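You operate a simulated robot arm through the tools that you are given. There is no shell and no other tool. Be economical: measure what you need, move in short steps, check, and stop when the job is done.

You run a simulated robot arm. Do the job below in one go: nothing can be reset, and whatever is moved stays where it is left.

Task
Press the rivet started in the fixture slide till its head stands as proud as the press card says.
Fine: set the stop dial first; end with the fixture slide out and the dial back on 0 mm.
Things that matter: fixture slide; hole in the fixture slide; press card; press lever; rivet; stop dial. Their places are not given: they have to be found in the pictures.

It is judged by the outcome, as a careful person would: the job done as asked, and still so three seconds after it is handed in. It fails if anything else is knocked over, pushed out of place, dropped, spilled or broken.

Robot
A 7-joint arm with a two-finger parallel gripper, fixed in place. Base frame: the origin is at the foot of the arm, x ahead of it, y to its left, z up; the work surface is at about z = 0. Readings come in mm, degrees, newtons and seconds.
With the tool pointing down near the work surface it reaches from about 240 to 620 mm from the base axis. Its first joint turns from -66.0 to 66.0 degrees. Payload 2.6 kg.
The tool frame sits at the grasp point between the pads (the TCP): z along the fingers, y along the line on which they close. The tips reach 30 mm beyond it. The gripper opens to 94 mm. The fingers are 28 mm wide and 10 mm thick; the gripper's body (50 by 96 mm) begins 55 mm behind the TCP.
Orientation is that of the tool frame in the base frame, as a unit quaternion [w, x, y, z]. With the fingers straight down and closing along the base's y, the tool's x points along the base's -x, its y along +y and its z along -z.

Tools
- The arm moves only by the tool step_arm. Its argument "plan" is a list of rows, each a list of 3 entries, a list of its own where there are three numbers: the turn, a rotation vector about the tool's x, y, z in degrees, then the shift along the tool's x, y, z in mm, then the closure in counts, from 0 (fully open) to 255 (shut). In form: [[[ax, ay, az], [tx, ty, tz], claw], ...]. A call has 1 to 12 rows; each row is the pose to reach, as a shift and turn from the pose commanded when the call began, along the tool's axes at that moment. Rows are played at 5 a second. More than 50 mm and 8.6 degrees between two rows, or a gripper value outside its range, and nothing of the call is played. A pose out of reach is approached as far as the arm can. The call stops where the force on the tool passes 40 N (or 10 N more than at its start, if that is more) or the arm is blocked; 0.2 s more then pass. The fingers move at their own pace (about 72 mm/s each) and stop on an object; they squeeze with about 31 N. The grip force told is the motor's: it shows also when the fingers shut on nothing. Time passes only in rows, and 0.2 s behind the last, so rows that repeat a pose let the fingers close. It gives the time, the measured TCP pose, the force on the tool (base axes), the opening and the grip force at its end, in the units of the frame above (readings bear some noise), with the torque about the TCP (base axes, N m) and any sound that the robot's microphone picked up.
- Cameras (640 x 400 px; columns grow to the right, rows downward): "scene" is fixed at [31.2, 423.2, 566.7]; the picture's right is [-0.83, -0.56, 0.00], its down [-0.29, 0.43, -0.85] and it looks along [0.48, -0.71, -0.52] (base axes); focal length 303 px, centre (320, 200). "wrist" rides on the gripper at [76, 14, -103] in the tool frame; the picture's right is [-0.18, 0.98, 0.00], its down [-0.75, -0.14, -0.64] and it looks along [-0.63, -0.12, 0.77] (tool axes); focal length 243 px, centre (320, 200).
- get_image(camera): a new picture of that camera. No time passes.
- measure_at(camera, pixels): for up to 12 pixels [column, row] of the newest picture of that camera ("zoom" is the newest enlarged one), the place [x, y, z] in the base frame of the surface seen there, good to about 2 mm. No time passes.
- inspect(camera, box): a new picture of the part [left, top, right, bottom] of that camera's present view, enlarged. No time passes.
- job_done(): hands the job in; it is judged then, once.

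Work in short steps. Measure before you move; look again where a grasp or a placing could have gone wrong, and mend it. You have 80 turns and 34 pictures in all, those below and enlarged ones among them. Open the gripper and draw the arm clear of the work before you hand the job in, unless the task says otherwise; then end with one line.

The tools are called after ">>>" as name(argument=value, ...) on one line, values as JSON. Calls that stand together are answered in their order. step_arm: Moves the arm, as the interface text tells. Its arguments: {"type":"object","properties":{"plan":{"type":"array","items":{"type":"array"}}},"required":["plan"]} The other tools are called the same way: get_image (camera) takes a picture; measure_at (camera, pixels) gives the place of the surface under pixels of a picture; inspect (camera, box) takes an enlarged picture of a part of a camera's view; job_done () hands the job in.

At the start:

```text
time: 0.0
ee_pos: [315.9, 174.4, 426.5]
tcp_rot: [0.0, -0.001, 1.0, 0.0]
wrist_force: [-0.1, -0.2, 0.0]
torque: [0.04, 0.01, 0.01]
grip_width: 93.9
gripper_force: 0.1
```

scene: 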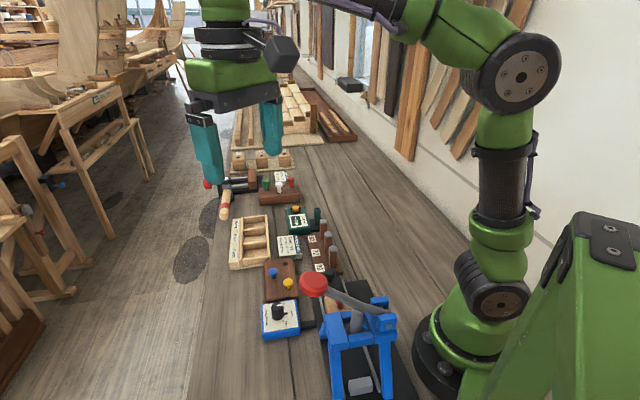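
wrist: 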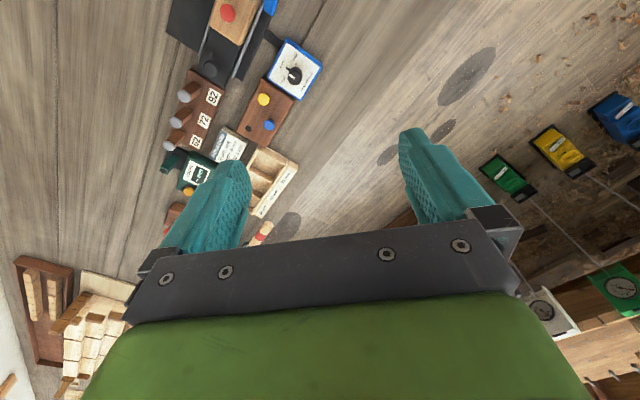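

The press (blue) is at about (355,340) in the scene, with the dial at (280,318) and cards near (290,245). I enlarge those regions.

>>> inspect(camera="scene", box=[220, 260, 420, 400])

>>> inspect(camera="scene", box=[220, 160, 360, 290])

>>> inspect(camera="wrist", box=[150, 0, 340, 200])

```text
2.86 times, centred on (320, 330) of scene
```

zoom: 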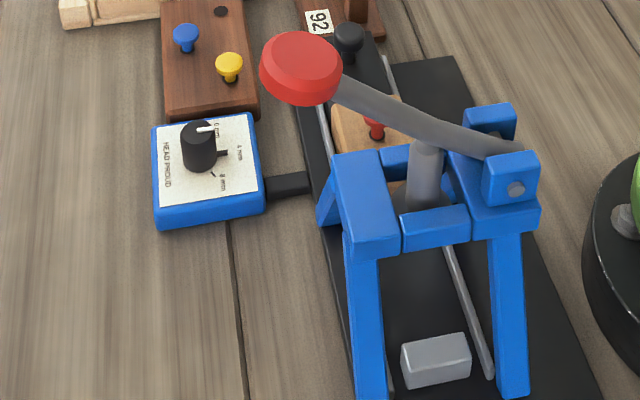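

```text
3.08 times, centred on (290, 225) of scene
```

zoom: 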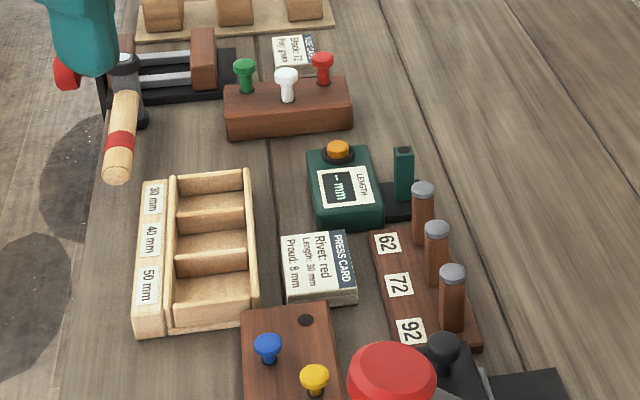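

```text
2.00 times, centred on (245, 100) of wrist
```

zoom: 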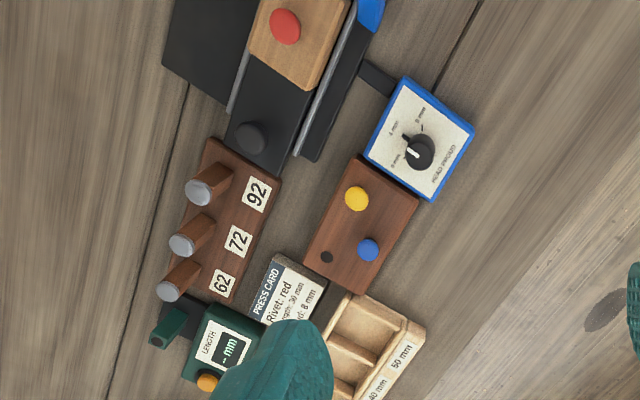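

The card reads red, length 30 mm, proud 8 mm; the dial shows 0/4/8 mm with its white mark at 0. I measure the places of dial, knob, rivet, lever and frame.

>>> inspect(camera="scene", box=[220, 260, 420, 400])

>>> measure_at(camera="zoom", pixels=[[200, 130], [348, 35], [375, 125], [300, 55], [430, 110], [515, 145], [380, 180], [440, 215], [360, 110], [240, 180], [436, 360], [295, 185]])

>>> measure_at(camera="wrist", pixels=[[293, 75], [227, 13], [209, 69], [215, 35], [240, 35], [256, 20], [282, 38], [321, 65], [296, 100], [262, 82], [206, 85], [240, 75]])

```text
2.86 times, centred on (320, 330) of scene
```

zoom: 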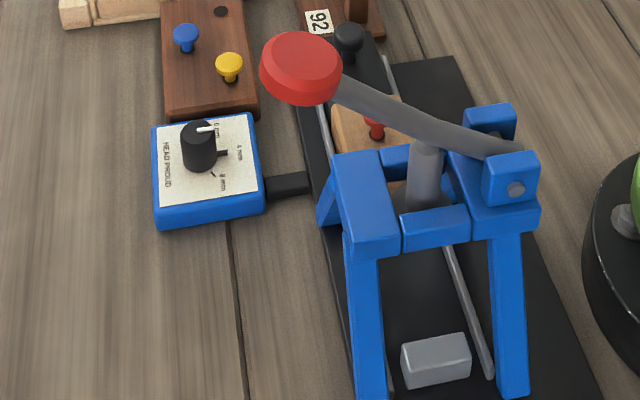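

```text
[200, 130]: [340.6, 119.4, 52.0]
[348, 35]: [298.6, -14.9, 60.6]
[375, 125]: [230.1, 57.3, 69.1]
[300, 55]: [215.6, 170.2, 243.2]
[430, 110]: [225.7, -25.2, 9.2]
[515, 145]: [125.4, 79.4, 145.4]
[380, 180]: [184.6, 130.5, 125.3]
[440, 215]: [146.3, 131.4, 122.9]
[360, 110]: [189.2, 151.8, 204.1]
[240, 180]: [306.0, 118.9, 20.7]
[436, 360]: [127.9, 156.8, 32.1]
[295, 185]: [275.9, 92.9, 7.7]
```

```text
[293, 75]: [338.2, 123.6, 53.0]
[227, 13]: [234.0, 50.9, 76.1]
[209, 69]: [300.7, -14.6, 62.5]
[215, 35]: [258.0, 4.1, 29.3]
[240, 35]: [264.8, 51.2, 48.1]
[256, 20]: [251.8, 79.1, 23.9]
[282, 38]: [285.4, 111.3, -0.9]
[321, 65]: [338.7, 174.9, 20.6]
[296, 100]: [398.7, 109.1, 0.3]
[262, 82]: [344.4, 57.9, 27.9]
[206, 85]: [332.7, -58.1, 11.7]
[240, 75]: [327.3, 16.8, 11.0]
```

The slide lies along about (-0.7, 0.7): knob at (300,-15,62), red rivet at (232,53,76), still out from under the ram. I move above the dial (339,121) to look at its marks closely.

>>> step_arm(plan=[[[0, 0, 0], [-12, -27, 20], 0], [[0, 0, 0], [-23, -53, 50], 0], [[0, 0, 0], [-23, -53, 95], 0], [[0, 0, 0], [-23, -53, 140], 0], [[0, 0, 0], [-23, -53, 185], 0], [[0, 0, 0], [-23, -53, 226], 0]])

>>> inspect(camera="wrist", box=[260, 50, 380, 130])

>>> get_image(camera="wrist")

```text
time: 1.4
ee_pos: [342.7, 119.4, 201.1]
tcp_rot: [0.001, 0.0, 1.0, 0.0]
wrist_force: [-0.9, -0.5, 0.1]
torque: [-0.01, 0.05, -0.01]
grip_width: 93.7
gripper_force: 0.0
```

```text
5.00 times, centred on (320, 90) of wrist
```

zoom: 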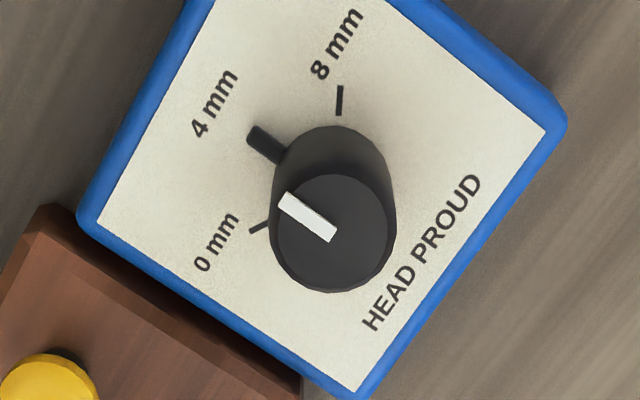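

```text
26 pictures are left
```

wrist: 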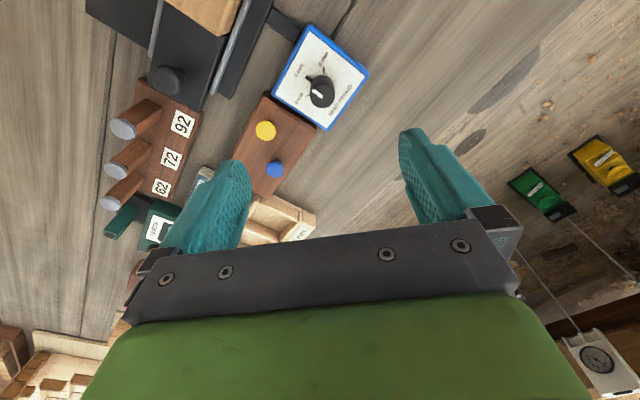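

The dial's pointer seems to be near 4 mm, with ticks at 0 mm (258,227) and 8 mm (340,100). I measure those on the zoom to get angles.

>>> inspect(camera="wrist", box=[260, 50, 380, 130])

>>> measure_at(camera="zoom", pixels=[[258, 227], [340, 90], [340, 110], [255, 137], [275, 152], [335, 235], [285, 200], [330, 238], [105, 217], [545, 133], [215, 260], [380, 280]])

```text
5.00 times, centred on (320, 90) of wrist
```

zoom: 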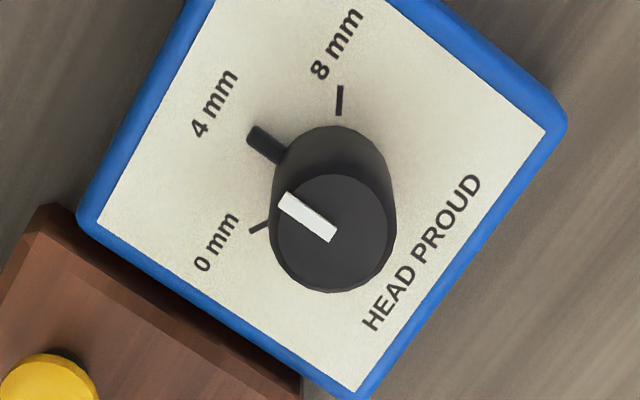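

```text
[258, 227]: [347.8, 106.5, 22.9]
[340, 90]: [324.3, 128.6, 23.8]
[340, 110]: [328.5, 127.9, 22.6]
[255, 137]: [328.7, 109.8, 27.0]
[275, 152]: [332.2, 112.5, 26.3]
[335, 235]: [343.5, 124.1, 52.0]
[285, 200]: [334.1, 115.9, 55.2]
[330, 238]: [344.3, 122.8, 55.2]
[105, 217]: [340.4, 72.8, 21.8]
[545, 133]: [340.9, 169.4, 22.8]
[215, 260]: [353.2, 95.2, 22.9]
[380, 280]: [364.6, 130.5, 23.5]
```

Ticks sit at about 285° (0), 225° (4) and 165° (8) around the knob axis (343,124); the pointer is at 4 now. I narrow the gripper and come lower over the knob.

>>> step_arm(plan=[[[0, 0, 0], [0, 2, 20], 133], [[0, 0, 0], [-1, 4.5, 60], 133], [[0, 0, 0], [-1, 4.5, 90], 133], [[0, 0, 0], [-1, 4.5, 90], 133], [[0, 0, 0], [-1, 4.5, 90], 133]])

>>> get_image(camera="wrist")

```text
time: 2.6
ee_pos: [339.7, 125.5, 109.7]
tcp_rot: [0.0, 0.0, 1.0, 0.0]
wrist_force: [0.3, 0.8, 1.2]
torque: [-0.02, -0.01, 0.01]
grip_width: 45.0
gripper_force: 0.1
```

```text
24 pictures are left
```

wrist: 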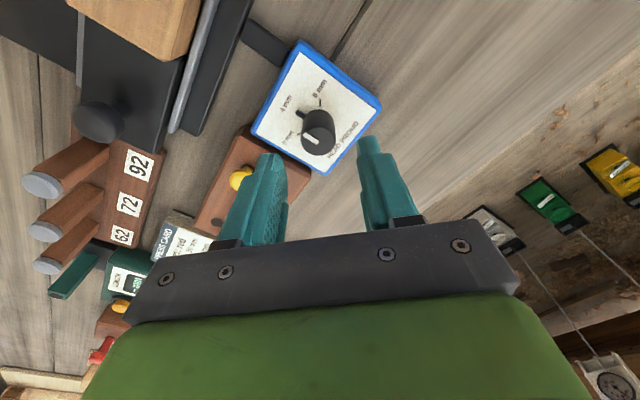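

I re-measure the knob top here to centre the fingers.

>>> inspect(camera="wrist", box=[280, 80, 360, 160])

>>> measure_at(camera="wrist", pixels=[[318, 140], [306, 137], [332, 140], [318, 128], [318, 150], [300, 113]])

```text
5.00 times, centred on (320, 120) of wrist
```

zoom: 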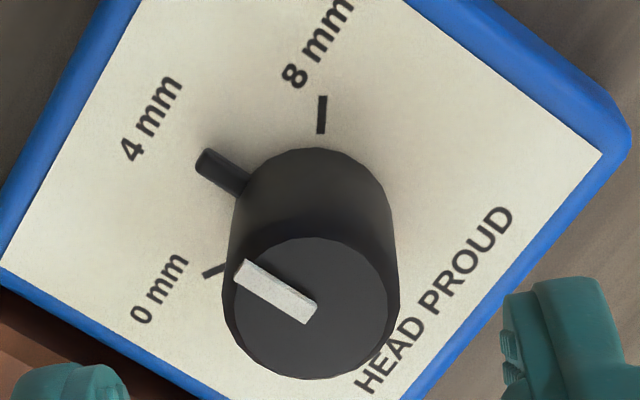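

```text
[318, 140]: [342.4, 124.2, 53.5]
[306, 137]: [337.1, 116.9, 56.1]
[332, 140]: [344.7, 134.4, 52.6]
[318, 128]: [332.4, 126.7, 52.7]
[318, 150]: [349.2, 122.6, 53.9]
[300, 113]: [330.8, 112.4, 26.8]
```

Knob top centre is at (343,124,53). I centre on it, go down so tips are at z≈35, and close.

>>> step_arm(plan=[[[0, 0, 0], [-3.2, -1.5, 20], 133], [[0, 0, 0], [-3.2, -1.5, 44], 133], [[0, 0, 0], [-3.2, -1.5, 44], 133], [[0, 0, 0], [-3.2, -1.5, 44], 200], [[0, 0, 0], [-3.2, -1.5, 44], 225], [[0, 0, 0], [-3.2, -1.5, 44], 225]])

```text
time: 4.0
ee_pos: [345.6, 123.1, 64.1]
tcp_rot: [0.0, 0.001, 1.0, 0.0]
wrist_force: [1.7, -12.8, -1.9]
torque: [0.07, -0.1, 0.03]
grip_width: 25.8
gripper_force: 45.2
```

Gripped at 25.8 mm. I turn 30° clockwise (towards 8) in steps and check.

>>> step_arm(plan=[[[0, 0, 6], [0, -0.7, 0], 225], [[0, 0, 12], [0, -0.7, 0], 225], [[0, 0, 18], [0, -0.7, 0], 225], [[0, 0, 24], [0, -0.7, 0], 225], [[0, 0, 30], [0, -0.7, 0], 225]])

>>> inspect(camera="wrist", box=[270, 100, 370, 180])

```text
time: 5.2
ee_pos: [343.3, 122.0, 65.0]
tcp_rot: [0.0, 0.26, 0.966, -0.002]
wrist_force: [18.0, -17.6, -22.8]
torque: [-0.31, -0.29, 0.03]
grip_width: 25.5
gripper_force: 45.1
```

```text
5.00 times, centred on (320, 140) of wrist
```

zoom: 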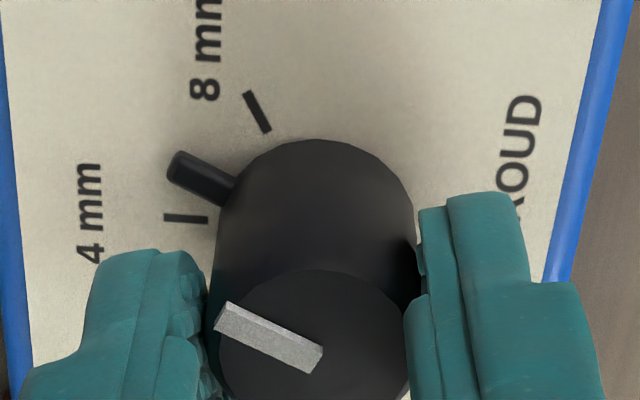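

The dial follows (pointer now between 4 and 8 ticks). Side force points along tool -x, so I relieve that by ~1 mm while turning on.

>>> step_arm(plan=[[[0, 0, 0], [-1, -0.3, 0.7], 225], [[0, 0, 0], [-1, -0.3, 0.7], 225]])

```text
time: 5.8
ee_pos: [343.2, 121.3, 66.6]
tcp_rot: [0.0, 0.261, 0.965, -0.001]
wrist_force: [4.4, -16.2, -8.4]
torque: [-0.94, -1.2, 0.06]
grip_width: 25.5
gripper_force: 45.5
```

Forces dropped; I relieve a bit more and turn the remaining 30°.

>>> step_arm(plan=[[[0, 0, 0], [-0.4, -0.5, 0.3], 225], [[0, 0, 6], [-0.4, -0.5, 0.3], 225], [[0, 0, 12], [-0.4, -0.5, 0.3], 225], [[0, 0, 18], [-0.4, -0.5, 0.3], 225], [[0, 0, 24], [-0.4, -0.5, 0.3], 225], [[0, 0, 30], [-0.4, -0.5, 0.3], 225], [[0, 0, 30], [-0.4, -0.5, 0.3], 225]])

>>> inspect(camera="wrist", box=[270, 100, 370, 180])

```text
time: 7.2
ee_pos: [344.0, 121.6, 65.4]
tcp_rot: [0.0, 0.494, 0.869, -0.001]
wrist_force: [-2.0, -0.2, 2.5]
torque: [-0.1, -0.26, -0.02]
grip_width: 25.4
gripper_force: 45.3
stopped in row 7: the force on the tool passed its limit at 42 N (the readings are from after the stop); the commanded pose is now the measured one
```

```text
5.00 times, centred on (320, 140) of wrist
```

zoom: 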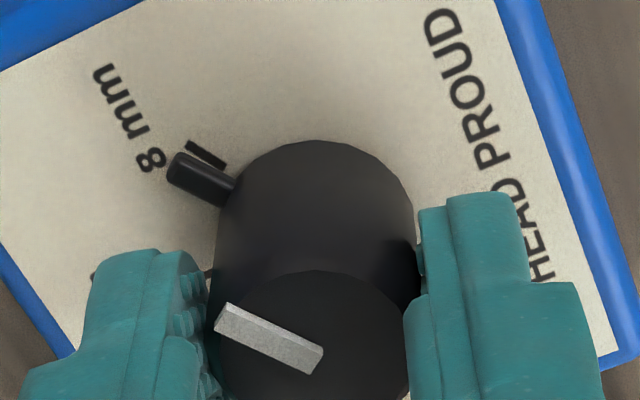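

Pointer is near the 8 tick, slightly short by eye. I measure pointer and tick points to get the residual angle.

>>> measure_at(camera="zoom", pixels=[[183, 172], [210, 187], [192, 147], [218, 163], [173, 180], [195, 193], [205, 155], [180, 166]])

```text
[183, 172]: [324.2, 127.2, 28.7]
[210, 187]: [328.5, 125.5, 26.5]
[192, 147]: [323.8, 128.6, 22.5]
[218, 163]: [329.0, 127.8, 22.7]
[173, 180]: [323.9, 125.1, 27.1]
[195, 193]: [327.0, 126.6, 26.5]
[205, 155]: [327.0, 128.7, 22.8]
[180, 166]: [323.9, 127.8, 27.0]
```

Residual is about 7° (pointer 173° vs tick 165°). I turn a further 7°.

>>> step_arm(plan=[[[0, 0, 3.5], [0, 0, 0], 225], [[0, 0, 7], [0, 0, 0], 225], [[0, 0, 7], [0, 0, 0], 225]])

>>> inspect(camera="wrist", box=[270, 100, 370, 180])

```text
time: 8.0
ee_pos: [341.9, 120.9, 65.9]
tcp_rot: [-0.001, 0.547, 0.837, -0.001]
wrist_force: [-12.6, -10.4, 23.8]
torque: [-0.33, 0.22, 0.37]
grip_width: 25.4
gripper_force: 44.6
```

```text
5.00 times, centred on (320, 140) of wrist
```

zoom: 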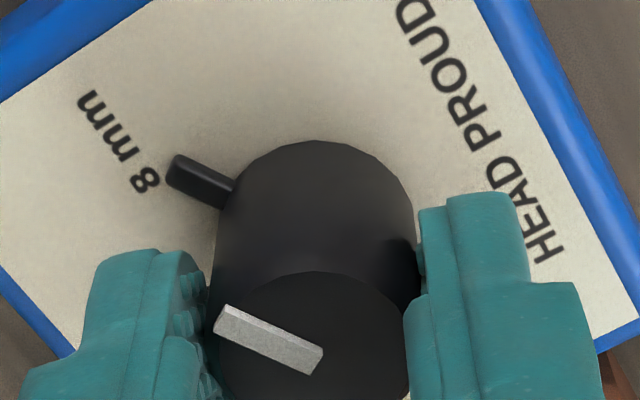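

Tick is now hidden under the pointer as desired. I release, lift, and check the dial.

>>> step_arm(plan=[[[0, 0, 0], [0, 0, 0], 190], [[0, 0, 0], [0, 0, 0], 133], [[0, 0, 0], [0, 0, 0], 133], [[0, 0, 0], [0, 0, -40], 133], [[0, 0, 0], [0, 0, -80], 133], [[0, 0, 0], [0, 0, -125], 133], [[0, 0, 0], [0, 0, -125], 133]])

>>> inspect(camera="wrist", box=[260, 50, 380, 130])

```text
time: 9.6
ee_pos: [345.9, 124.7, 192.0]
tcp_rot: [0.0, 0.546, 0.838, 0.0]
wrist_force: [-0.4, -1.0, 0.1]
torque: [0.02, 0.0, 0.0]
grip_width: 45.1
gripper_force: 0.1
```

```text
5.00 times, centred on (320, 90) of wrist
```

zoom: 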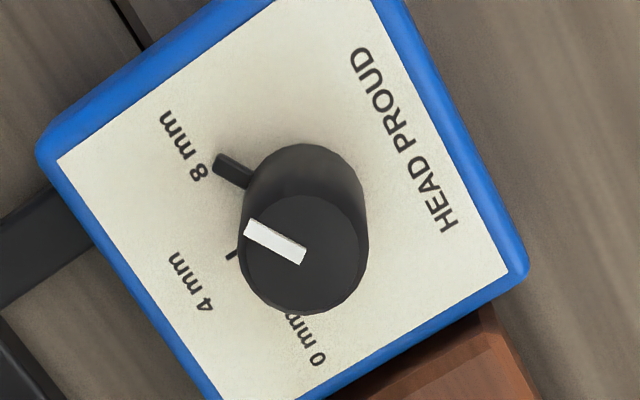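

Dial is on 8. Now I travel to above the slide knob (300,-15), turning the tool so the fingers close along the slide's direction.

>>> step_arm(plan=[[[0, 0, -8.4], [-9, -8, 0], 133], [[0, 0, -16.8], [-18, -16, 0], 133], [[0, 0, -25.2], [-27, -24, 0], 133], [[0, 0, -33.6], [-36, -32, 0], 133], [[0, 0, -42], [-45, -40, 0], 133], [[0, 0, -50.4], [-54, -48, 0], 133], [[0, 0, -58.8], [-63, -56, 0], 133], [[0, 0, -67.2], [-72, -64, 0], 133], [[0, 0, -75.6], [-81, -72, 0], 133], [[0, 0, -84], [-90, -80, 0], 133], [[0, 0, -92.4], [-99, -88, 0], 133], [[0, 0, -100.8], [-108.3, -96.5, 0], 133]])

>>> step_arm(plan=[[[0, 0, -5], [0, 0, 10], 133], [[0, 0, -10.4], [0, 0, 30], 133], [[0, 0, -10.4], [0, 0, 50], 133], [[0, 0, -10.4], [0, 0, 50], 133]])

>>> get_image(camera="wrist")

>>> get_image(camera="scene")

```text
time: 12.2
ee_pos: [297.9, -17.0, 190.9]
tcp_rot: [0.0, -0.299, 0.954, 0.0]
wrist_force: [-0.7, -0.5, 0.3]
torque: [-0.01, -0.01, 0.0]
grip_width: 44.8
gripper_force: 0.1
```

```text
time: 13.2
ee_pos: [298.0, -16.8, 142.5]
tcp_rot: [0.0, -0.383, 0.924, 0.0]
wrist_force: [0.7, 0.0, -0.7]
torque: [0.01, 0.01, 0.0]
grip_width: 45.0
gripper_force: 0.1
```

```text
18 pictures are left
```

wrist: 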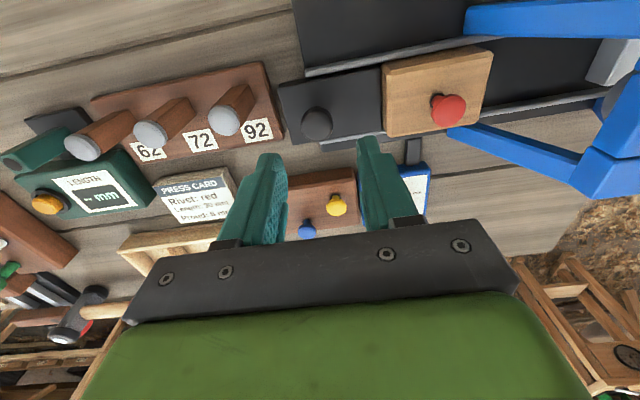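

```text
17 pictures are left
```

scene: 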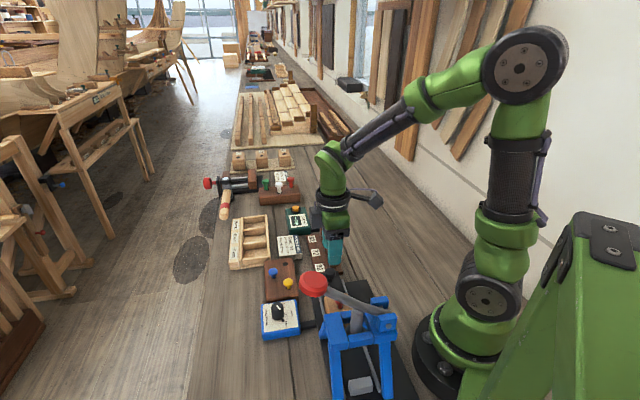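

I measure knob, plate, block, rivet, rail stop and pin-peg heights from this wrist view.

>>> measure_at(camera="wrist", pixels=[[318, 122], [306, 120], [330, 122], [318, 134], [345, 105], [290, 105], [395, 110], [478, 90], [449, 112], [228, 120], [610, 60], [550, 25]])

>>> inspect(camera="wrist", box=[270, 60, 430, 160])

```text
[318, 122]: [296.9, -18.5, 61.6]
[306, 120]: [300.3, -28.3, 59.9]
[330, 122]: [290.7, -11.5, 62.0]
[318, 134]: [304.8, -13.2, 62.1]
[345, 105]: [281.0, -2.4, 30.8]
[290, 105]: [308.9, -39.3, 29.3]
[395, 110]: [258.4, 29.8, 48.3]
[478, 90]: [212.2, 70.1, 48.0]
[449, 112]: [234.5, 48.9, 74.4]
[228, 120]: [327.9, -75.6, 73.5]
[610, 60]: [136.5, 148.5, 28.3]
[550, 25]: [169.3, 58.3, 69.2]
```

```text
4.00 times, centred on (350, 110) of wrist
```

zoom: 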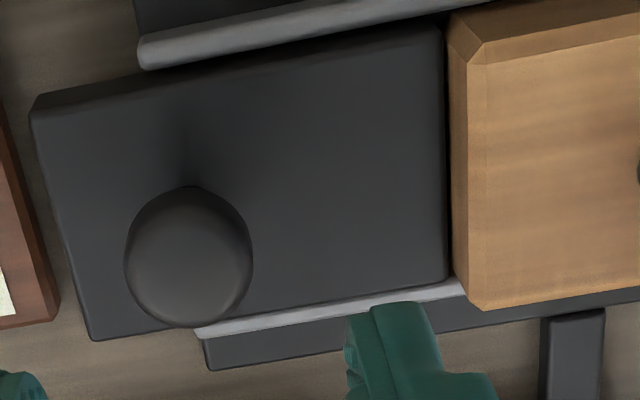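

Knob centre is about (298,-18), top z 62. I descend around it and close.

>>> step_arm(plan=[[[0, 0, 0], [0, -0.8, 40], 133], [[0, 0, 0], [0, -0.8, 74], 133], [[0, 0, 0], [0, -0.8, 74], 133], [[0, 0, 0], [0, -0.8, 74], 190], [[0, 0, 0], [0, -0.8, 74], 225], [[0, 0, 0], [0, -0.8, 74], 225]])

```text
time: 14.6
ee_pos: [298.6, -19.1, 64.3]
tcp_rot: [-0.001, -0.383, 0.924, 0.0]
wrist_force: [3.1, 1.2, -12.1]
torque: [0.19, -0.24, -0.11]
grip_width: 25.2
gripper_force: 44.8
```

Gripped (25.2 mm). I push the slide in 60 mm along tool y.

>>> step_arm(plan=[[[0, 0, 0], [0, 10, 0], 225], [[0, 0, 0], [0, 20, 0], 225], [[0, 0, 0], [0, 30, 0], 225], [[0, 0, 0], [0, 40, 0], 225], [[0, 0, 0], [0, 50, 0], 225], [[0, 0, 0], [0, 60, 0], 225]])

>>> get_image(camera="scene")

```text
time: 16.0
ee_pos: [255.3, 23.7, 66.8]
tcp_rot: [-0.003, -0.382, 0.924, 0.0]
wrist_force: [-7.5, -8.8, -23.3]
torque: [-0.64, 0.74, -0.13]
grip_width: 25.3
gripper_force: 44.9
```

```text
15 pictures are left
```

scene: 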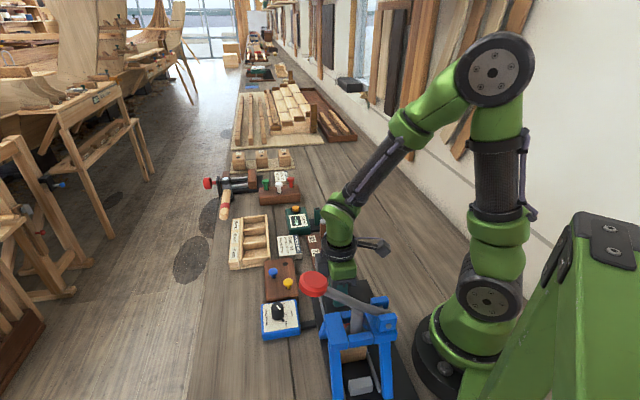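

Slide moved; lower edge of force fine. I relieve z a bit and push on in small steps till the stop.

>>> step_arm(plan=[[[0, 0, 0], [-0.5, 6, 1.2], 225], [[0, 0, 0], [-0.5, 12, 1.2], 225], [[0, 0, 0], [-0.5, 18, 1.2], 225], [[0, 0, 0], [-0.5, 24, 1.2], 225], [[0, 0, 0], [-0.5, 30, 1.2], 225], [[0, 0, 0], [-0.5, 35, 1.2], 225], [[0, 0, 0], [-0.5, 40, 1.2], 225]])

>>> inspect(camera="scene", box=[270, 260, 430, 400])

```text
time: 17.8
ee_pos: [229.0, 52.7, 65.2]
tcp_rot: [-0.001, -0.381, 0.925, -0.001]
wrist_force: [0.7, -2.8, 0.6]
torque: [-0.11, 0.04, 0.04]
grip_width: 25.0
gripper_force: 45.0
stopped in row 7: the force on the tool passed its limit at 40 N (the readings are from after the stop); the commanded pose is now the measured one
```

```text
2.86 times, centred on (350, 330) of scene
```

zoom: 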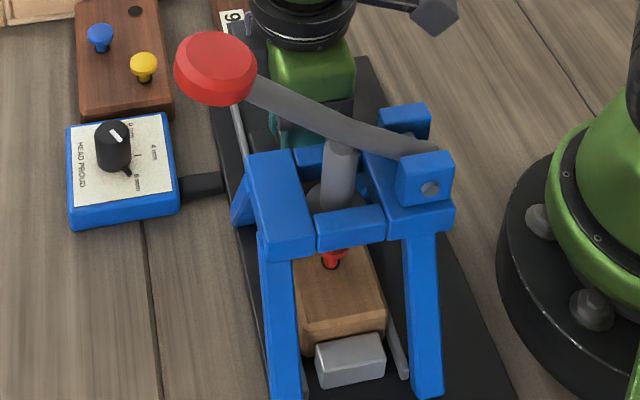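

The block seems to touch the grey stop block. I push another few mm to confirm it is seated.

>>> step_arm(plan=[[[0, 0, 0], [0, 2, 0], 225], [[0, 0, 0], [0, 4, 0], 225], [[0, 0, 0], [0, 6, 0], 225]])

>>> get_image(camera="wrist")

```text
time: 18.4
ee_pos: [229.0, 52.8, 64.9]
tcp_rot: [0.002, -0.381, 0.925, -0.004]
wrist_force: [2.5, -2.7, -1.5]
torque: [-0.19, 0.13, -0.03]
grip_width: 25.2
gripper_force: 45.3
stopped in row 3: the force on the tool passed its limit at 45 N (the readings are from after the stop); the commanded pose is now the measured one
```

```text
13 pictures are left
```

wrist: 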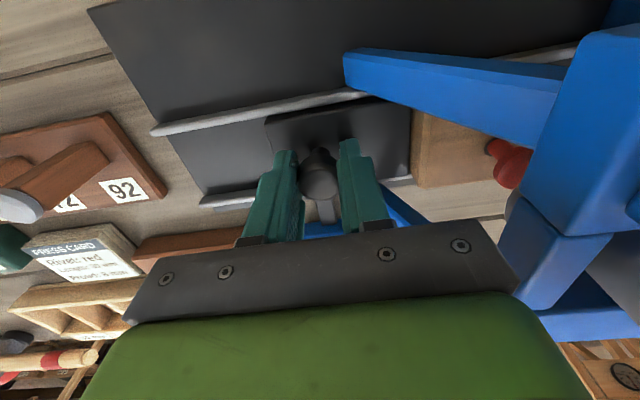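

The slide is firmly on its stop (no movement at 45 N). I release the knob and rise straight up to above lever height.

>>> step_arm(plan=[[[0, 0, 0], [0, 0, 0], 190], [[0, 0, 0], [0, 0, 0], 133], [[0, 0, 0], [0, 0, 0], 133], [[0, 0, 0], [0, 0, -30], 133], [[0, 0, 0], [0, 0, -70], 133], [[0, 0, 0], [0, 0, -115], 133], [[0, 0, 0], [0, 0, -160], 133], [[0, 0, 0], [0, 0, -205], 133], [[0, 0, 0], [0, 0, -250], 133], [[0, 0, 0], [0, 0, -270], 133]])

```text
time: 20.6
ee_pos: [228.1, 53.7, 334.8]
tcp_rot: [0.001, -0.381, 0.925, -0.003]
wrist_force: [0.2, -0.2, -0.1]
torque: [-0.01, 0.02, -0.02]
grip_width: 44.6
gripper_force: 0.0
```

Now at z 335; I travel over the red lever knob (215,170) and look at it.

>>> step_arm(plan=[[[0, 0, 0], [-20, 20, 0], 133], [[0, 0, 0], [-40, 45, 0], 133], [[0, 0, 0], [-58, 70, 0], 133], [[0, 0, 0], [-72, 90, 0], 133], [[0, 0, 0], [-72, 90, 0], 133]])

>>> get_image(camera="wrist")

```text
time: 21.8
ee_pos: [214.4, 169.5, 335.0]
tcp_rot: [0.001, -0.381, 0.924, -0.003]
wrist_force: [0.0, 0.0, -0.3]
torque: [-0.01, -0.04, 0.03]
grip_width: 44.7
gripper_force: 0.1
```

```text
12 pictures are left
```

wrist: 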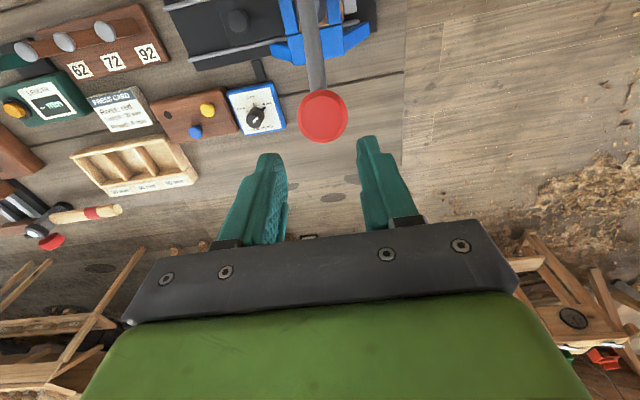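

>>> measure_at(camera="wrist", pixels=[[322, 117], [300, 117], [345, 117], [322, 94], [322, 140], [318, 80], [312, 30]])

```text
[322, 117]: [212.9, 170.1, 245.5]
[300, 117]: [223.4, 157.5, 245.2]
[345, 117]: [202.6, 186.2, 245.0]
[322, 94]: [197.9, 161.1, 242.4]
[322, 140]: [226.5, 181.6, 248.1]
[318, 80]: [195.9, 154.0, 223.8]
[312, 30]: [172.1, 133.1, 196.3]
```

Knob disc: centre (213,171), top z≈246, about 42 mm wide; lever at ~39° rising along (0.7,0.7). I close the fingers, and descend to just above it.

>>> step_arm(plan=[[[0, 0, 0], [0, 1.5, 0], 255], [[0, 0, 0], [0, 1.5, 20], 255], [[0, 0, 0], [0, 1.5, 45], 255], [[0, 0, 0], [0, 1.5, 54], 255], [[0, 0, 0], [0, 1.5, 54], 255]])

>>> step_arm(plan=[[[0, 0, 0], [-2, 0, 4], 255], [[0, 0, 0], [-5, 0, 8], 255], [[0, 0, 0], [-8, 0, 13], 255], [[0, 0, 0], [-12, 0, 18], 255], [[0, 0, 0], [-15, 0, 24], 255]])

>>> get_image(camera="scene")

```text
time: 23.0
ee_pos: [215.5, 169.9, 278.3]
tcp_rot: [0.001, -0.382, 0.924, -0.003]
wrist_force: [-0.6, 0.2, 1.7]
torque: [0.07, 0.0, -0.01]
grip_width: 0.0
gripper_force: 31.4
```

```text
time: 24.2
ee_pos: [224.6, 179.9, 255.2]
tcp_rot: [0.002, -0.381, 0.925, -0.004]
wrist_force: [1.0, 1.4, 1.9]
torque: [0.04, -0.07, -0.03]
grip_width: 0.0
gripper_force: 31.1
```

```text
11 pictures are left
```

scene: 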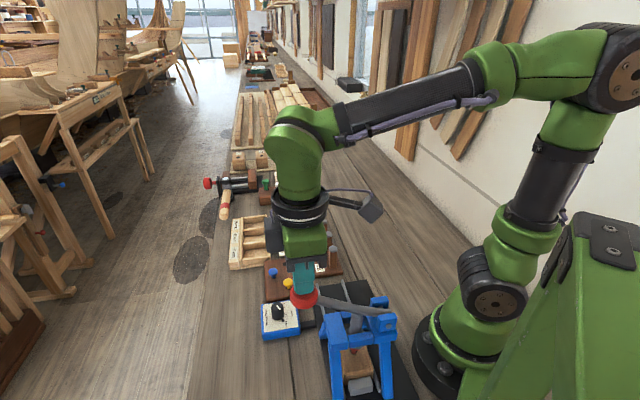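

The lever follows at ~2 N. I keep pushing along its arc in small steps.

>>> step_arm(plan=[[[0, 0, 0], [-2.5, 0, 5], 255], [[0, 0, 0], [-4.5, 0, 10], 255], [[0, 0, 0], [-6.5, 0, 15], 255], [[0, 0, 0], [-8.5, 0, 20], 255], [[0, 0, 0], [-10.5, 0, 25], 255]])

```text
time: 25.4
ee_pos: [232.8, 186.2, 229.1]
tcp_rot: [0.001, -0.381, 0.925, -0.003]
wrist_force: [-1.0, 2.1, 4.4]
torque: [0.06, 0.09, -0.09]
grip_width: 0.0
gripper_force: 30.6
```

>>> inspect(camera="scene", box=[270, 260, 430, 400])

>>> step_arm(plan=[[[0, 0, 0], [-1.5, 0, 5], 255], [[0, 0, 0], [-2.5, 0, 9], 255], [[0, 0, 0], [-3.3, 0, 13], 255], [[0, 0, 0], [-4, 0, 17], 255]])

```text
2.86 times, centred on (350, 330) of scene
```

zoom: 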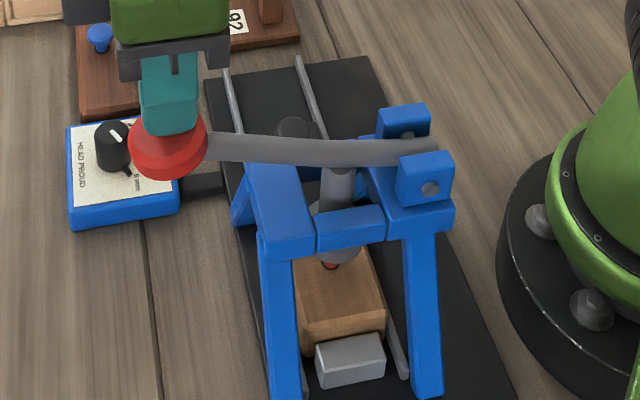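

```text
time: 26.4
ee_pos: [236.5, 190.3, 214.7]
tcp_rot: [0.003, -0.382, 0.924, -0.003]
wrist_force: [8.0, 11.5, 8.7]
torque: [0.43, -0.23, -0.08]
grip_width: 0.0
gripper_force: 31.9
```

The ram meets the rivet now; force 16 N with an outward component. I push on mostly downward.

>>> step_arm(plan=[[[0, 0, 0], [0, 0, 3], 255], [[0, 0, 0], [0, 0, 6], 255], [[0, 0, 0], [0, 0, 9], 255], [[0, 0, 0], [0, 0, 12], 255]])

>>> inspect(camera="scene", box=[270, 260, 430, 400])

```text
time: 27.4
ee_pos: [236.6, 191.0, 202.8]
tcp_rot: [0.004, -0.381, 0.925, -0.003]
wrist_force: [10.5, 5.1, 7.8]
torque: [-0.38, 0.67, 0.02]
grip_width: 0.0
gripper_force: 30.8
```

```text
2.86 times, centred on (350, 330) of scene
```

zoom: 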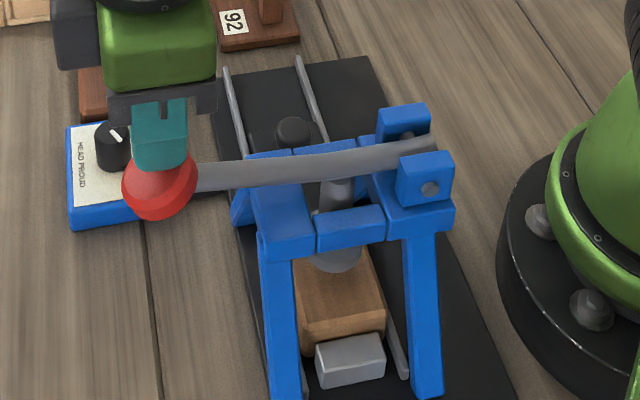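

Ram is close to the block; I keep pressing down till the stop is felt.

>>> step_arm(plan=[[[0, 0, 0], [0, 0, 3], 255], [[0, 0, 0], [0, 0, 6], 255], [[0, 0, 0], [0, 0, 9], 255], [[0, 0, 0], [0, 0, 12], 255]])

```text
time: 28.0
ee_pos: [236.0, 190.2, 200.3]
tcp_rot: [0.003, -0.38, 0.925, -0.003]
wrist_force: [-6.4, -6.4, 15.5]
torque: [-0.31, 0.38, 0.07]
grip_width: 0.2
gripper_force: 30.3
stopped in row 2: the force on the tool passed its limit at 47 N (the readings are from after the stop); the commanded pose is now the measured one
```

Force spiked at z≈200, likely the stop. I press again to confirm there's no further movement.

>>> step_arm(plan=[[[0, 0, 0], [0, 0, 2], 255], [[0, 0, 0], [0, 0, 4], 255], [[0, 0, 0], [0, 0, 6], 255], [[0, 0, 0], [0, 0, 8], 255]])

>>> inspect(camera="scene", box=[310, 300, 390, 370])

```text
time: 28.4
ee_pos: [235.5, 191.3, 199.7]
tcp_rot: [0.005, -0.381, 0.925, -0.002]
wrist_force: [-6.0, -6.0, 15.5]
torque: [-0.26, 0.36, 0.01]
grip_width: 0.0
gripper_force: 30.8
stopped in row 2: the force on the tool passed its limit at 46 N (the readings are from after the stop); the commanded pose is now the measured one
```

```text
5.71 times, centred on (350, 335) of scene
```

zoom: 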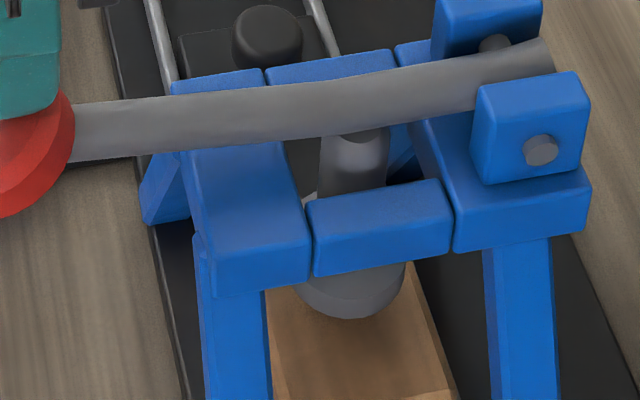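

The press is on its stop. I back off upward slowly along the arc and see whether the lever springs back.

>>> step_arm(plan=[[[0, 0, 0], [0, 0, -10], 255], [[0, 0, 0], [0, 0, -25], 255], [[0, 0, 0], [6, 0, -45], 255], [[0, 0, 0], [16, 0, -70], 255], [[0, 0, 0], [24, 0, -95], 255], [[0, 0, 0], [24, 0, -125], 255], [[0, 0, 0], [24, 0, -125], 255]])

>>> get_image(camera="scene")

```text
time: 30.1
ee_pos: [215.2, 173.4, 325.6]
tcp_rot: [0.004, -0.38, 0.925, -0.003]
wrist_force: [-0.2, 0.1, -0.1]
torque: [-0.01, 0.01, 0.03]
grip_width: 0.3
gripper_force: 31.0
```

```text
7 pictures are left
```

scene: 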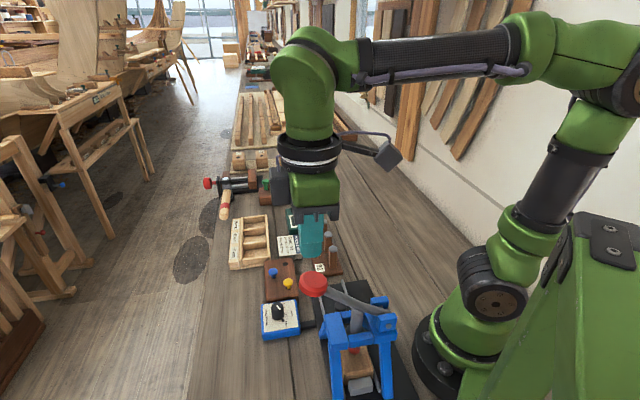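

The lever sprang back up. I go back over the slide knob at (229,53), gripper at 45 mm, keeping high.

>>> step_arm(plan=[[[0, 0, 0], [10, -20, -12], 200], [[0, 0, 0], [30, -45, -12], 133], [[0, 0, 0], [55, -70, -12], 133], [[0, 0, 0], [75, -94, -12], 133], [[0, 0, 0], [75, -94, -12], 133], [[0, 0, 0], [75, -94, -12], 133]])

>>> step_arm(plan=[[[0, 0, 0], [0, 0, 40], 133], [[0, 0, 0], [0, 0, 85], 133], [[0, 0, 0], [0, 0, 130], 133], [[0, 0, 0], [0, 0, 175], 133], [[0, 0, 0], [0, 0, 220], 133], [[0, 0, 0], [0, 0, 220], 133], [[0, 0, 0], [0, 0, 220], 133]])

```text
time: 31.4
ee_pos: [227.6, 51.1, 337.6]
tcp_rot: [0.006, -0.38, 0.925, -0.002]
wrist_force: [0.0, 0.1, -0.6]
torque: [0.04, -0.01, 0.01]
grip_width: 45.0
gripper_force: 0.0
```

```text
time: 33.0
ee_pos: [232.6, 54.2, 115.3]
tcp_rot: [0.005, -0.38, 0.925, -0.003]
wrist_force: [0.3, -0.3, 0.0]
torque: [0.0, -0.01, 0.0]
grip_width: 45.1
gripper_force: 0.1
```

Position is about right (~(230,53)); with 10 mm play each side I descend to z≈66 and close on the knob.

>>> step_arm(plan=[[[0, 0, 0], [0, 0, 25], 133], [[0, 0, 0], [0, 0, 48], 133], [[0, 0, 0], [0, 0, 48], 133], [[0, 0, 0], [0, 0, 48], 190], [[0, 0, 0], [0, 0, 48], 225], [[0, 0, 0], [0, 0, 48], 225]])

```text
time: 34.5
ee_pos: [233.8, 54.3, 70.9]
tcp_rot: [0.004, -0.38, 0.925, -0.002]
wrist_force: [2.9, 4.8, -13.7]
torque: [0.27, -0.13, -0.11]
grip_width: 25.2
gripper_force: 45.3
```

Gripped at 25.2 mm. I pull the slide out ~60 mm first.

>>> step_arm(plan=[[[0, 0, 0], [0, -10, 0.8], 225], [[0, 0, 0], [0, -20, 0.8], 225], [[0, 0, 0], [0, -30, 0.8], 225], [[0, 0, 0], [0, -40, 0.8], 225], [[0, 0, 0], [0, -50, 0.8], 225], [[0, 0, 0], [0, -60, 0.8], 225]])

>>> step_arm(plan=[[[0, 0, 0], [0, -8, 0], 225], [[0, 0, 0], [0, -16, 0], 225], [[0, 0, 0], [0, -24, 0], 225], [[0, 0, 0], [0, -32, 0], 225], [[0, 0, 0], [0, -38, 0], 225]])

```text
time: 35.9
ee_pos: [277.9, 10.9, 68.8]
tcp_rot: [0.008, -0.381, 0.925, -0.003]
wrist_force: [9.9, 11.3, 30.3]
torque: [0.23, -0.19, 0.03]
grip_width: 25.3
gripper_force: 45.1
```

```text
time: 37.0
ee_pos: [301.7, -13.7, 69.8]
tcp_rot: [0.006, -0.382, 0.924, -0.003]
wrist_force: [23.8, 26.0, -14.7]
torque: [0.54, -0.5, 0.0]
grip_width: 25.4
gripper_force: 44.9
```

Nearly at the original place (298,-18); side force along tool -x, so I relieve it and pull another few mm to the end stop.

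>>> step_arm(plan=[[[0, 0, 0], [-1.5, 0, 0.5], 225], [[0, 0, 0], [-2, -2, 0.5], 225], [[0, 0, 0], [-2, -4, 0.5], 225], [[0, 0, 0], [-2, -6, 0.5], 225]])

```text
time: 38.1
ee_pos: [303.6, -14.6, 68.3]
tcp_rot: [0.0, -0.378, 0.926, 0.001]
wrist_force: [-2.6, 1.0, 4.9]
torque: [0.21, -0.18, -0.03]
grip_width: 25.3
gripper_force: 44.8
stopped in row 4: the force on the tool passed its limit at 52 N (the readings are from after the stop); the commanded pose is now the measured one
```

End stop reached (52 N). I release, rise and look at the rivet.

>>> step_arm(plan=[[[0, 0, 0], [0, 0, 0], 190], [[0, 0, 0], [0, 0, 0], 133], [[0, 0, 0], [0, 0, 0], 133], [[0, 0, 0], [0, 0, -40], 133], [[0, 0, 0], [0, 0, -80], 133], [[0, 0, 0], [0, 0, -122], 133], [[0, 0, 0], [0, 0, -122], 133]])

>>> inspect(camera="wrist", box=[340, 40, 540, 165])

```text
time: 39.7
ee_pos: [301.8, -16.8, 191.8]
tcp_rot: [0.001, -0.378, 0.926, 0.002]
wrist_force: [0.1, -0.1, 0.4]
torque: [0.0, 0.02, 0.02]
grip_width: 44.7
gripper_force: 0.0
```

```text
3.20 times, centred on (440, 102) of wrist
```

zoom: 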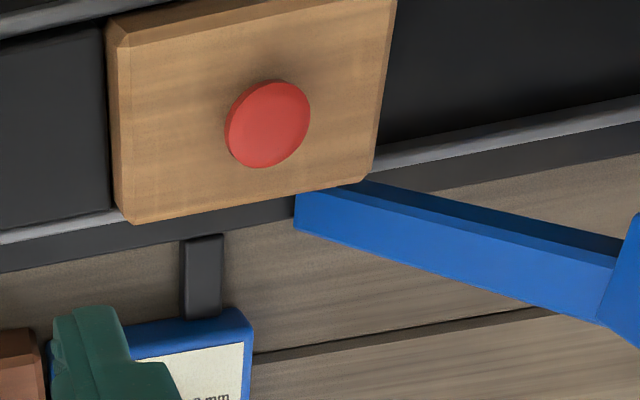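

>>> measure_at(camera="zoom", pixels=[[265, 125], [250, 145], [285, 100], [268, 110], [180, 120], [200, 80], [330, 140], [220, 180], [340, 60], [170, 160]])

```text
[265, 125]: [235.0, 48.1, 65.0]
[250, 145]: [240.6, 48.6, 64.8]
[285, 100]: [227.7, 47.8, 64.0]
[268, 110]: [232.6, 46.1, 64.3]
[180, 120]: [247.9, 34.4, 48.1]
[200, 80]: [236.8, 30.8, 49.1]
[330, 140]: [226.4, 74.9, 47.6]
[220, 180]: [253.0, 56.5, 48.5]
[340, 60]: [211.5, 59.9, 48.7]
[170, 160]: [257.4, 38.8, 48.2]
```

Head top is ~16 mm above the block top by measurement; I need to see the head's underside/shank from the scene camera to judge what "proud" is.

>>> inspect(camera="scene", box=[315, 275, 375, 325])

```text
8.00 times, centred on (345, 300) of scene
```

zoom: 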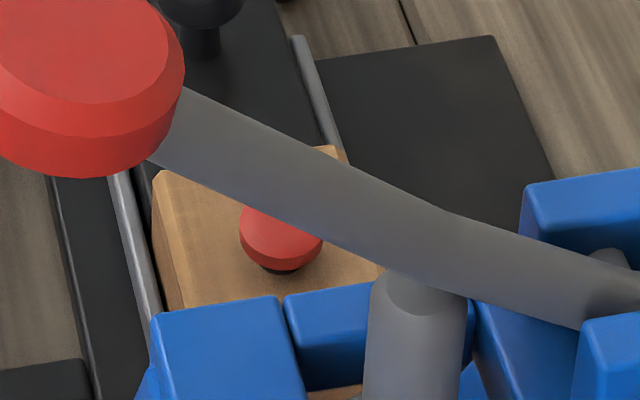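

>>> measure_at(camera="zoom", pixels=[[262, 222], [275, 240], [280, 250], [280, 258], [280, 264], [280, 269], [280, 273], [280, 280], [250, 262], [310, 265], [240, 235], [320, 245]])

```text
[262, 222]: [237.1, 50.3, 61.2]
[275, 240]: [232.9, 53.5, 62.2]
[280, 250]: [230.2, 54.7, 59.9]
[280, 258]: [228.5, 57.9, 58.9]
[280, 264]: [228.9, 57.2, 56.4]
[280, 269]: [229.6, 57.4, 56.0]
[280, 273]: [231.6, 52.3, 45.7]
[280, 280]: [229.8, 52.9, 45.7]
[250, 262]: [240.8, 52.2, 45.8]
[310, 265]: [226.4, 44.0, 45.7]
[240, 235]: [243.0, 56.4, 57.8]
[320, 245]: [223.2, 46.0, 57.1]
```

The head's underside is at z≈56 over the block at ≈47, i.e. about 8 mm proud, with a hard stop felt: correct (0 mm meaning seated head). Now back to the dial, turning the tool for the 120° return.

>>> step_arm(plan=[[[0, 0, 8.4], [-11, 6, 0], 133], [[0, 0, 16.8], [-22, 12, 0], 133], [[0, 0, 25.2], [-33, 18, 0], 133], [[0, 0, 33.6], [-44, 24, 0], 133], [[0, 0, 42], [-55, 30, 0], 133], [[0, 0, 50.4], [-66, 36, 0], 133], [[0, 0, 58.8], [-77, 42, 0], 133], [[0, 0, 67.2], [-88, 48, 0], 133], [[0, 0, 75.6], [-99, 54, 0], 133], [[0, 0, 84], [-110, 60, 0], 133], [[0, 0, 92.4], [-119, 65.5, 0], 133], [[0, 0, 100.8], [-128, 70.6, 0], 133]])

>>> step_arm(plan=[[[0, 0, 7], [0, 0, 20], 133], [[0, 0, 14], [0, 0, 50], 133], [[0, 0, 14], [0, 0, 80], 133], [[0, 0, 14], [0, 0, 80], 133], [[0, 0, 14], [0, 0, 80], 133]])

>>> get_image(camera="wrist")

>>> measure_at(camera="wrist", pixels=[[318, 140], [306, 140], [330, 140], [318, 130], [318, 150], [324, 142]])

```text
time: 42.3
ee_pos: [344.7, 127.6, 192.0]
tcp_rot: [-0.001, 0.473, 0.881, 0.001]
wrist_force: [-0.6, -0.3, -0.4]
torque: [-0.01, 0.02, 0.05]
grip_width: 44.9
gripper_force: 0.0
```

```text
time: 43.5
ee_pos: [344.3, 126.8, 112.4]
tcp_rot: [-0.002, 0.576, 0.817, 0.001]
wrist_force: [-0.3, 0.1, 0.6]
torque: [0.0, 0.0, 0.02]
grip_width: 45.0
gripper_force: 0.0
```

```text
4 pictures are left
```

wrist: 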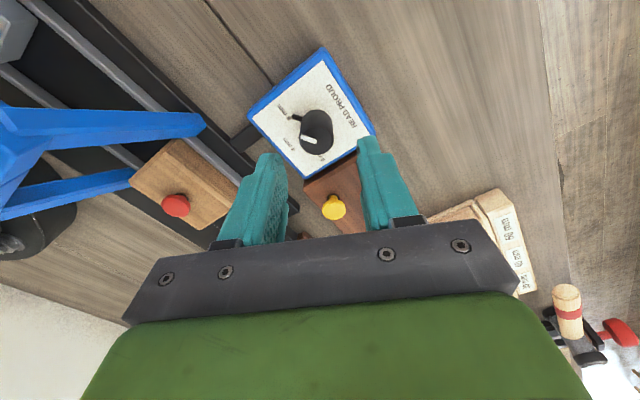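

```text
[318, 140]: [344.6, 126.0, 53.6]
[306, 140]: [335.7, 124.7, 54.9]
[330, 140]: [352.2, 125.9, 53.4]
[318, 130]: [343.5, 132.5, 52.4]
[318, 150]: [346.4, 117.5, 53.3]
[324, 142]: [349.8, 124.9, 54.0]
```

Knob centre ≈ (343.7,124.3). I descend to z≈66 with small correction and grip.

>>> step_arm(plan=[[[0, 0, 0], [-1.7, -1, 25], 133], [[0, 0, 0], [-1.7, -1, 46], 133], [[0, 0, 0], [-1.7, -1, 46], 133], [[0, 0, 0], [-1.7, -1, 46], 200], [[0, 0, 0], [-1.7, -1, 46], 225], [[0, 0, 0], [-1.7, -1, 46], 225]])

```text
time: 44.9
ee_pos: [342.7, 122.2, 63.3]
tcp_rot: [-0.003, 0.577, 0.816, -0.002]
wrist_force: [-19.8, -7.7, 1.4]
torque: [-0.05, 0.01, 0.01]
grip_width: 25.5
gripper_force: 44.8
```

Side force -21 N along tool y: I shift -1 mm there, then turn -40° (counter-clockwise towards 0).

>>> step_arm(plan=[[[0, 0, 0], [0, -1, 0], 225], [[0, 0, -6], [0, -1, 0], 225], [[0, 0, -12], [0, -1, 0], 225], [[0, 0, -18], [0, -1, 0], 225], [[0, 0, -24], [0, -1, 0], 225], [[0, 0, -30], [0, -1, 0], 225], [[0, 0, -36], [0, -1, 0], 225]])

```text
time: 46.5
ee_pos: [342.1, 121.8, 64.5]
tcp_rot: [-0.004, 0.294, 0.956, 0.001]
wrist_force: [-13.7, 12.4, -24.3]
torque: [0.26, 0.45, 0.02]
grip_width: 25.8
gripper_force: 45.0
```

Relieving (+1, 0, +0.8) and turning another 36°.

>>> step_arm(plan=[[[0, 0, 0], [1, 0, 0.9], 225], [[0, 0, -6], [1, 0, 0.9], 225], [[0, 0, -12], [1, 0, 0.9], 225], [[0, 0, -18], [1, 0, 0.9], 225], [[0, 0, -24], [1, 0, 0.9], 225], [[0, 0, -30], [1, 0, 0.9], 225], [[0, 0, -36], [1, 0, 0.9], 225]])

```text
time: 48.1
ee_pos: [342.8, 123.1, 64.5]
tcp_rot: [-0.001, -0.015, 1.0, 0.002]
wrist_force: [-13.1, 10.2, -2.0]
torque: [0.09, 1.11, -0.01]
grip_width: 25.5
gripper_force: 44.8
```

72° done. Relieve again and turn 46° more, then look.

>>> step_arm(plan=[[[0, 0, 0], [0.7, 0.5, 0], 225], [[0, 0, -6], [0.7, 0.5, 0], 225], [[0, 0, -12], [0.7, 0.5, 0], 225], [[0, 0, -18], [0.7, 0.5, 0], 225], [[0, 0, -24], [0.7, 0.5, 0], 225], [[0, 0, -30], [0.7, 0.5, 0], 225], [[0, 0, -36], [0.7, 0.5, 0], 225], [[0, 0, -42], [0.7, 0.5, 0], 225], [[0, 0, -46], [0.7, 0.5, 0], 225]])

>>> inspect(camera="wrist", box=[270, 100, 370, 180])

```text
time: 50.1
ee_pos: [342.5, 122.7, 64.8]
tcp_rot: [0.001, -0.405, 0.914, 0.001]
wrist_force: [-12.5, -4.9, 17.1]
torque: [0.58, -0.58, 0.01]
grip_width: 25.5
gripper_force: 45.2
```

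```text
5.00 times, centred on (320, 140) of wrist
```

zoom: 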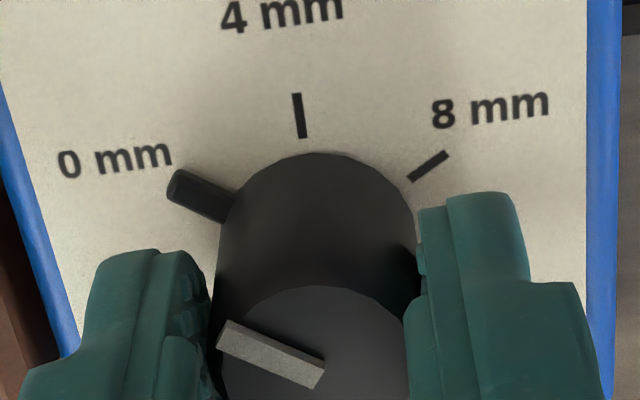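

The 0 tick is hidden beneath the pointer. I measure pointer, other ticks to compute the exact angle.

>>> measure_at(camera="zoom", pixels=[[174, 178], [172, 192], [195, 183], [195, 200], [220, 195], [220, 212], [297, 95], [303, 137], [445, 153], [411, 180]])

```text
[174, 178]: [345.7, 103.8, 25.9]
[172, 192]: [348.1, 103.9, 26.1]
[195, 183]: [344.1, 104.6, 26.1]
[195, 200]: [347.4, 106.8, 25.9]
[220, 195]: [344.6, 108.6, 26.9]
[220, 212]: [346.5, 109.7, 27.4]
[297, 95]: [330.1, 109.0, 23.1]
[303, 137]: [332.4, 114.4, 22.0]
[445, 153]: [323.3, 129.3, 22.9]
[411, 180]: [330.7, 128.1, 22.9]
```

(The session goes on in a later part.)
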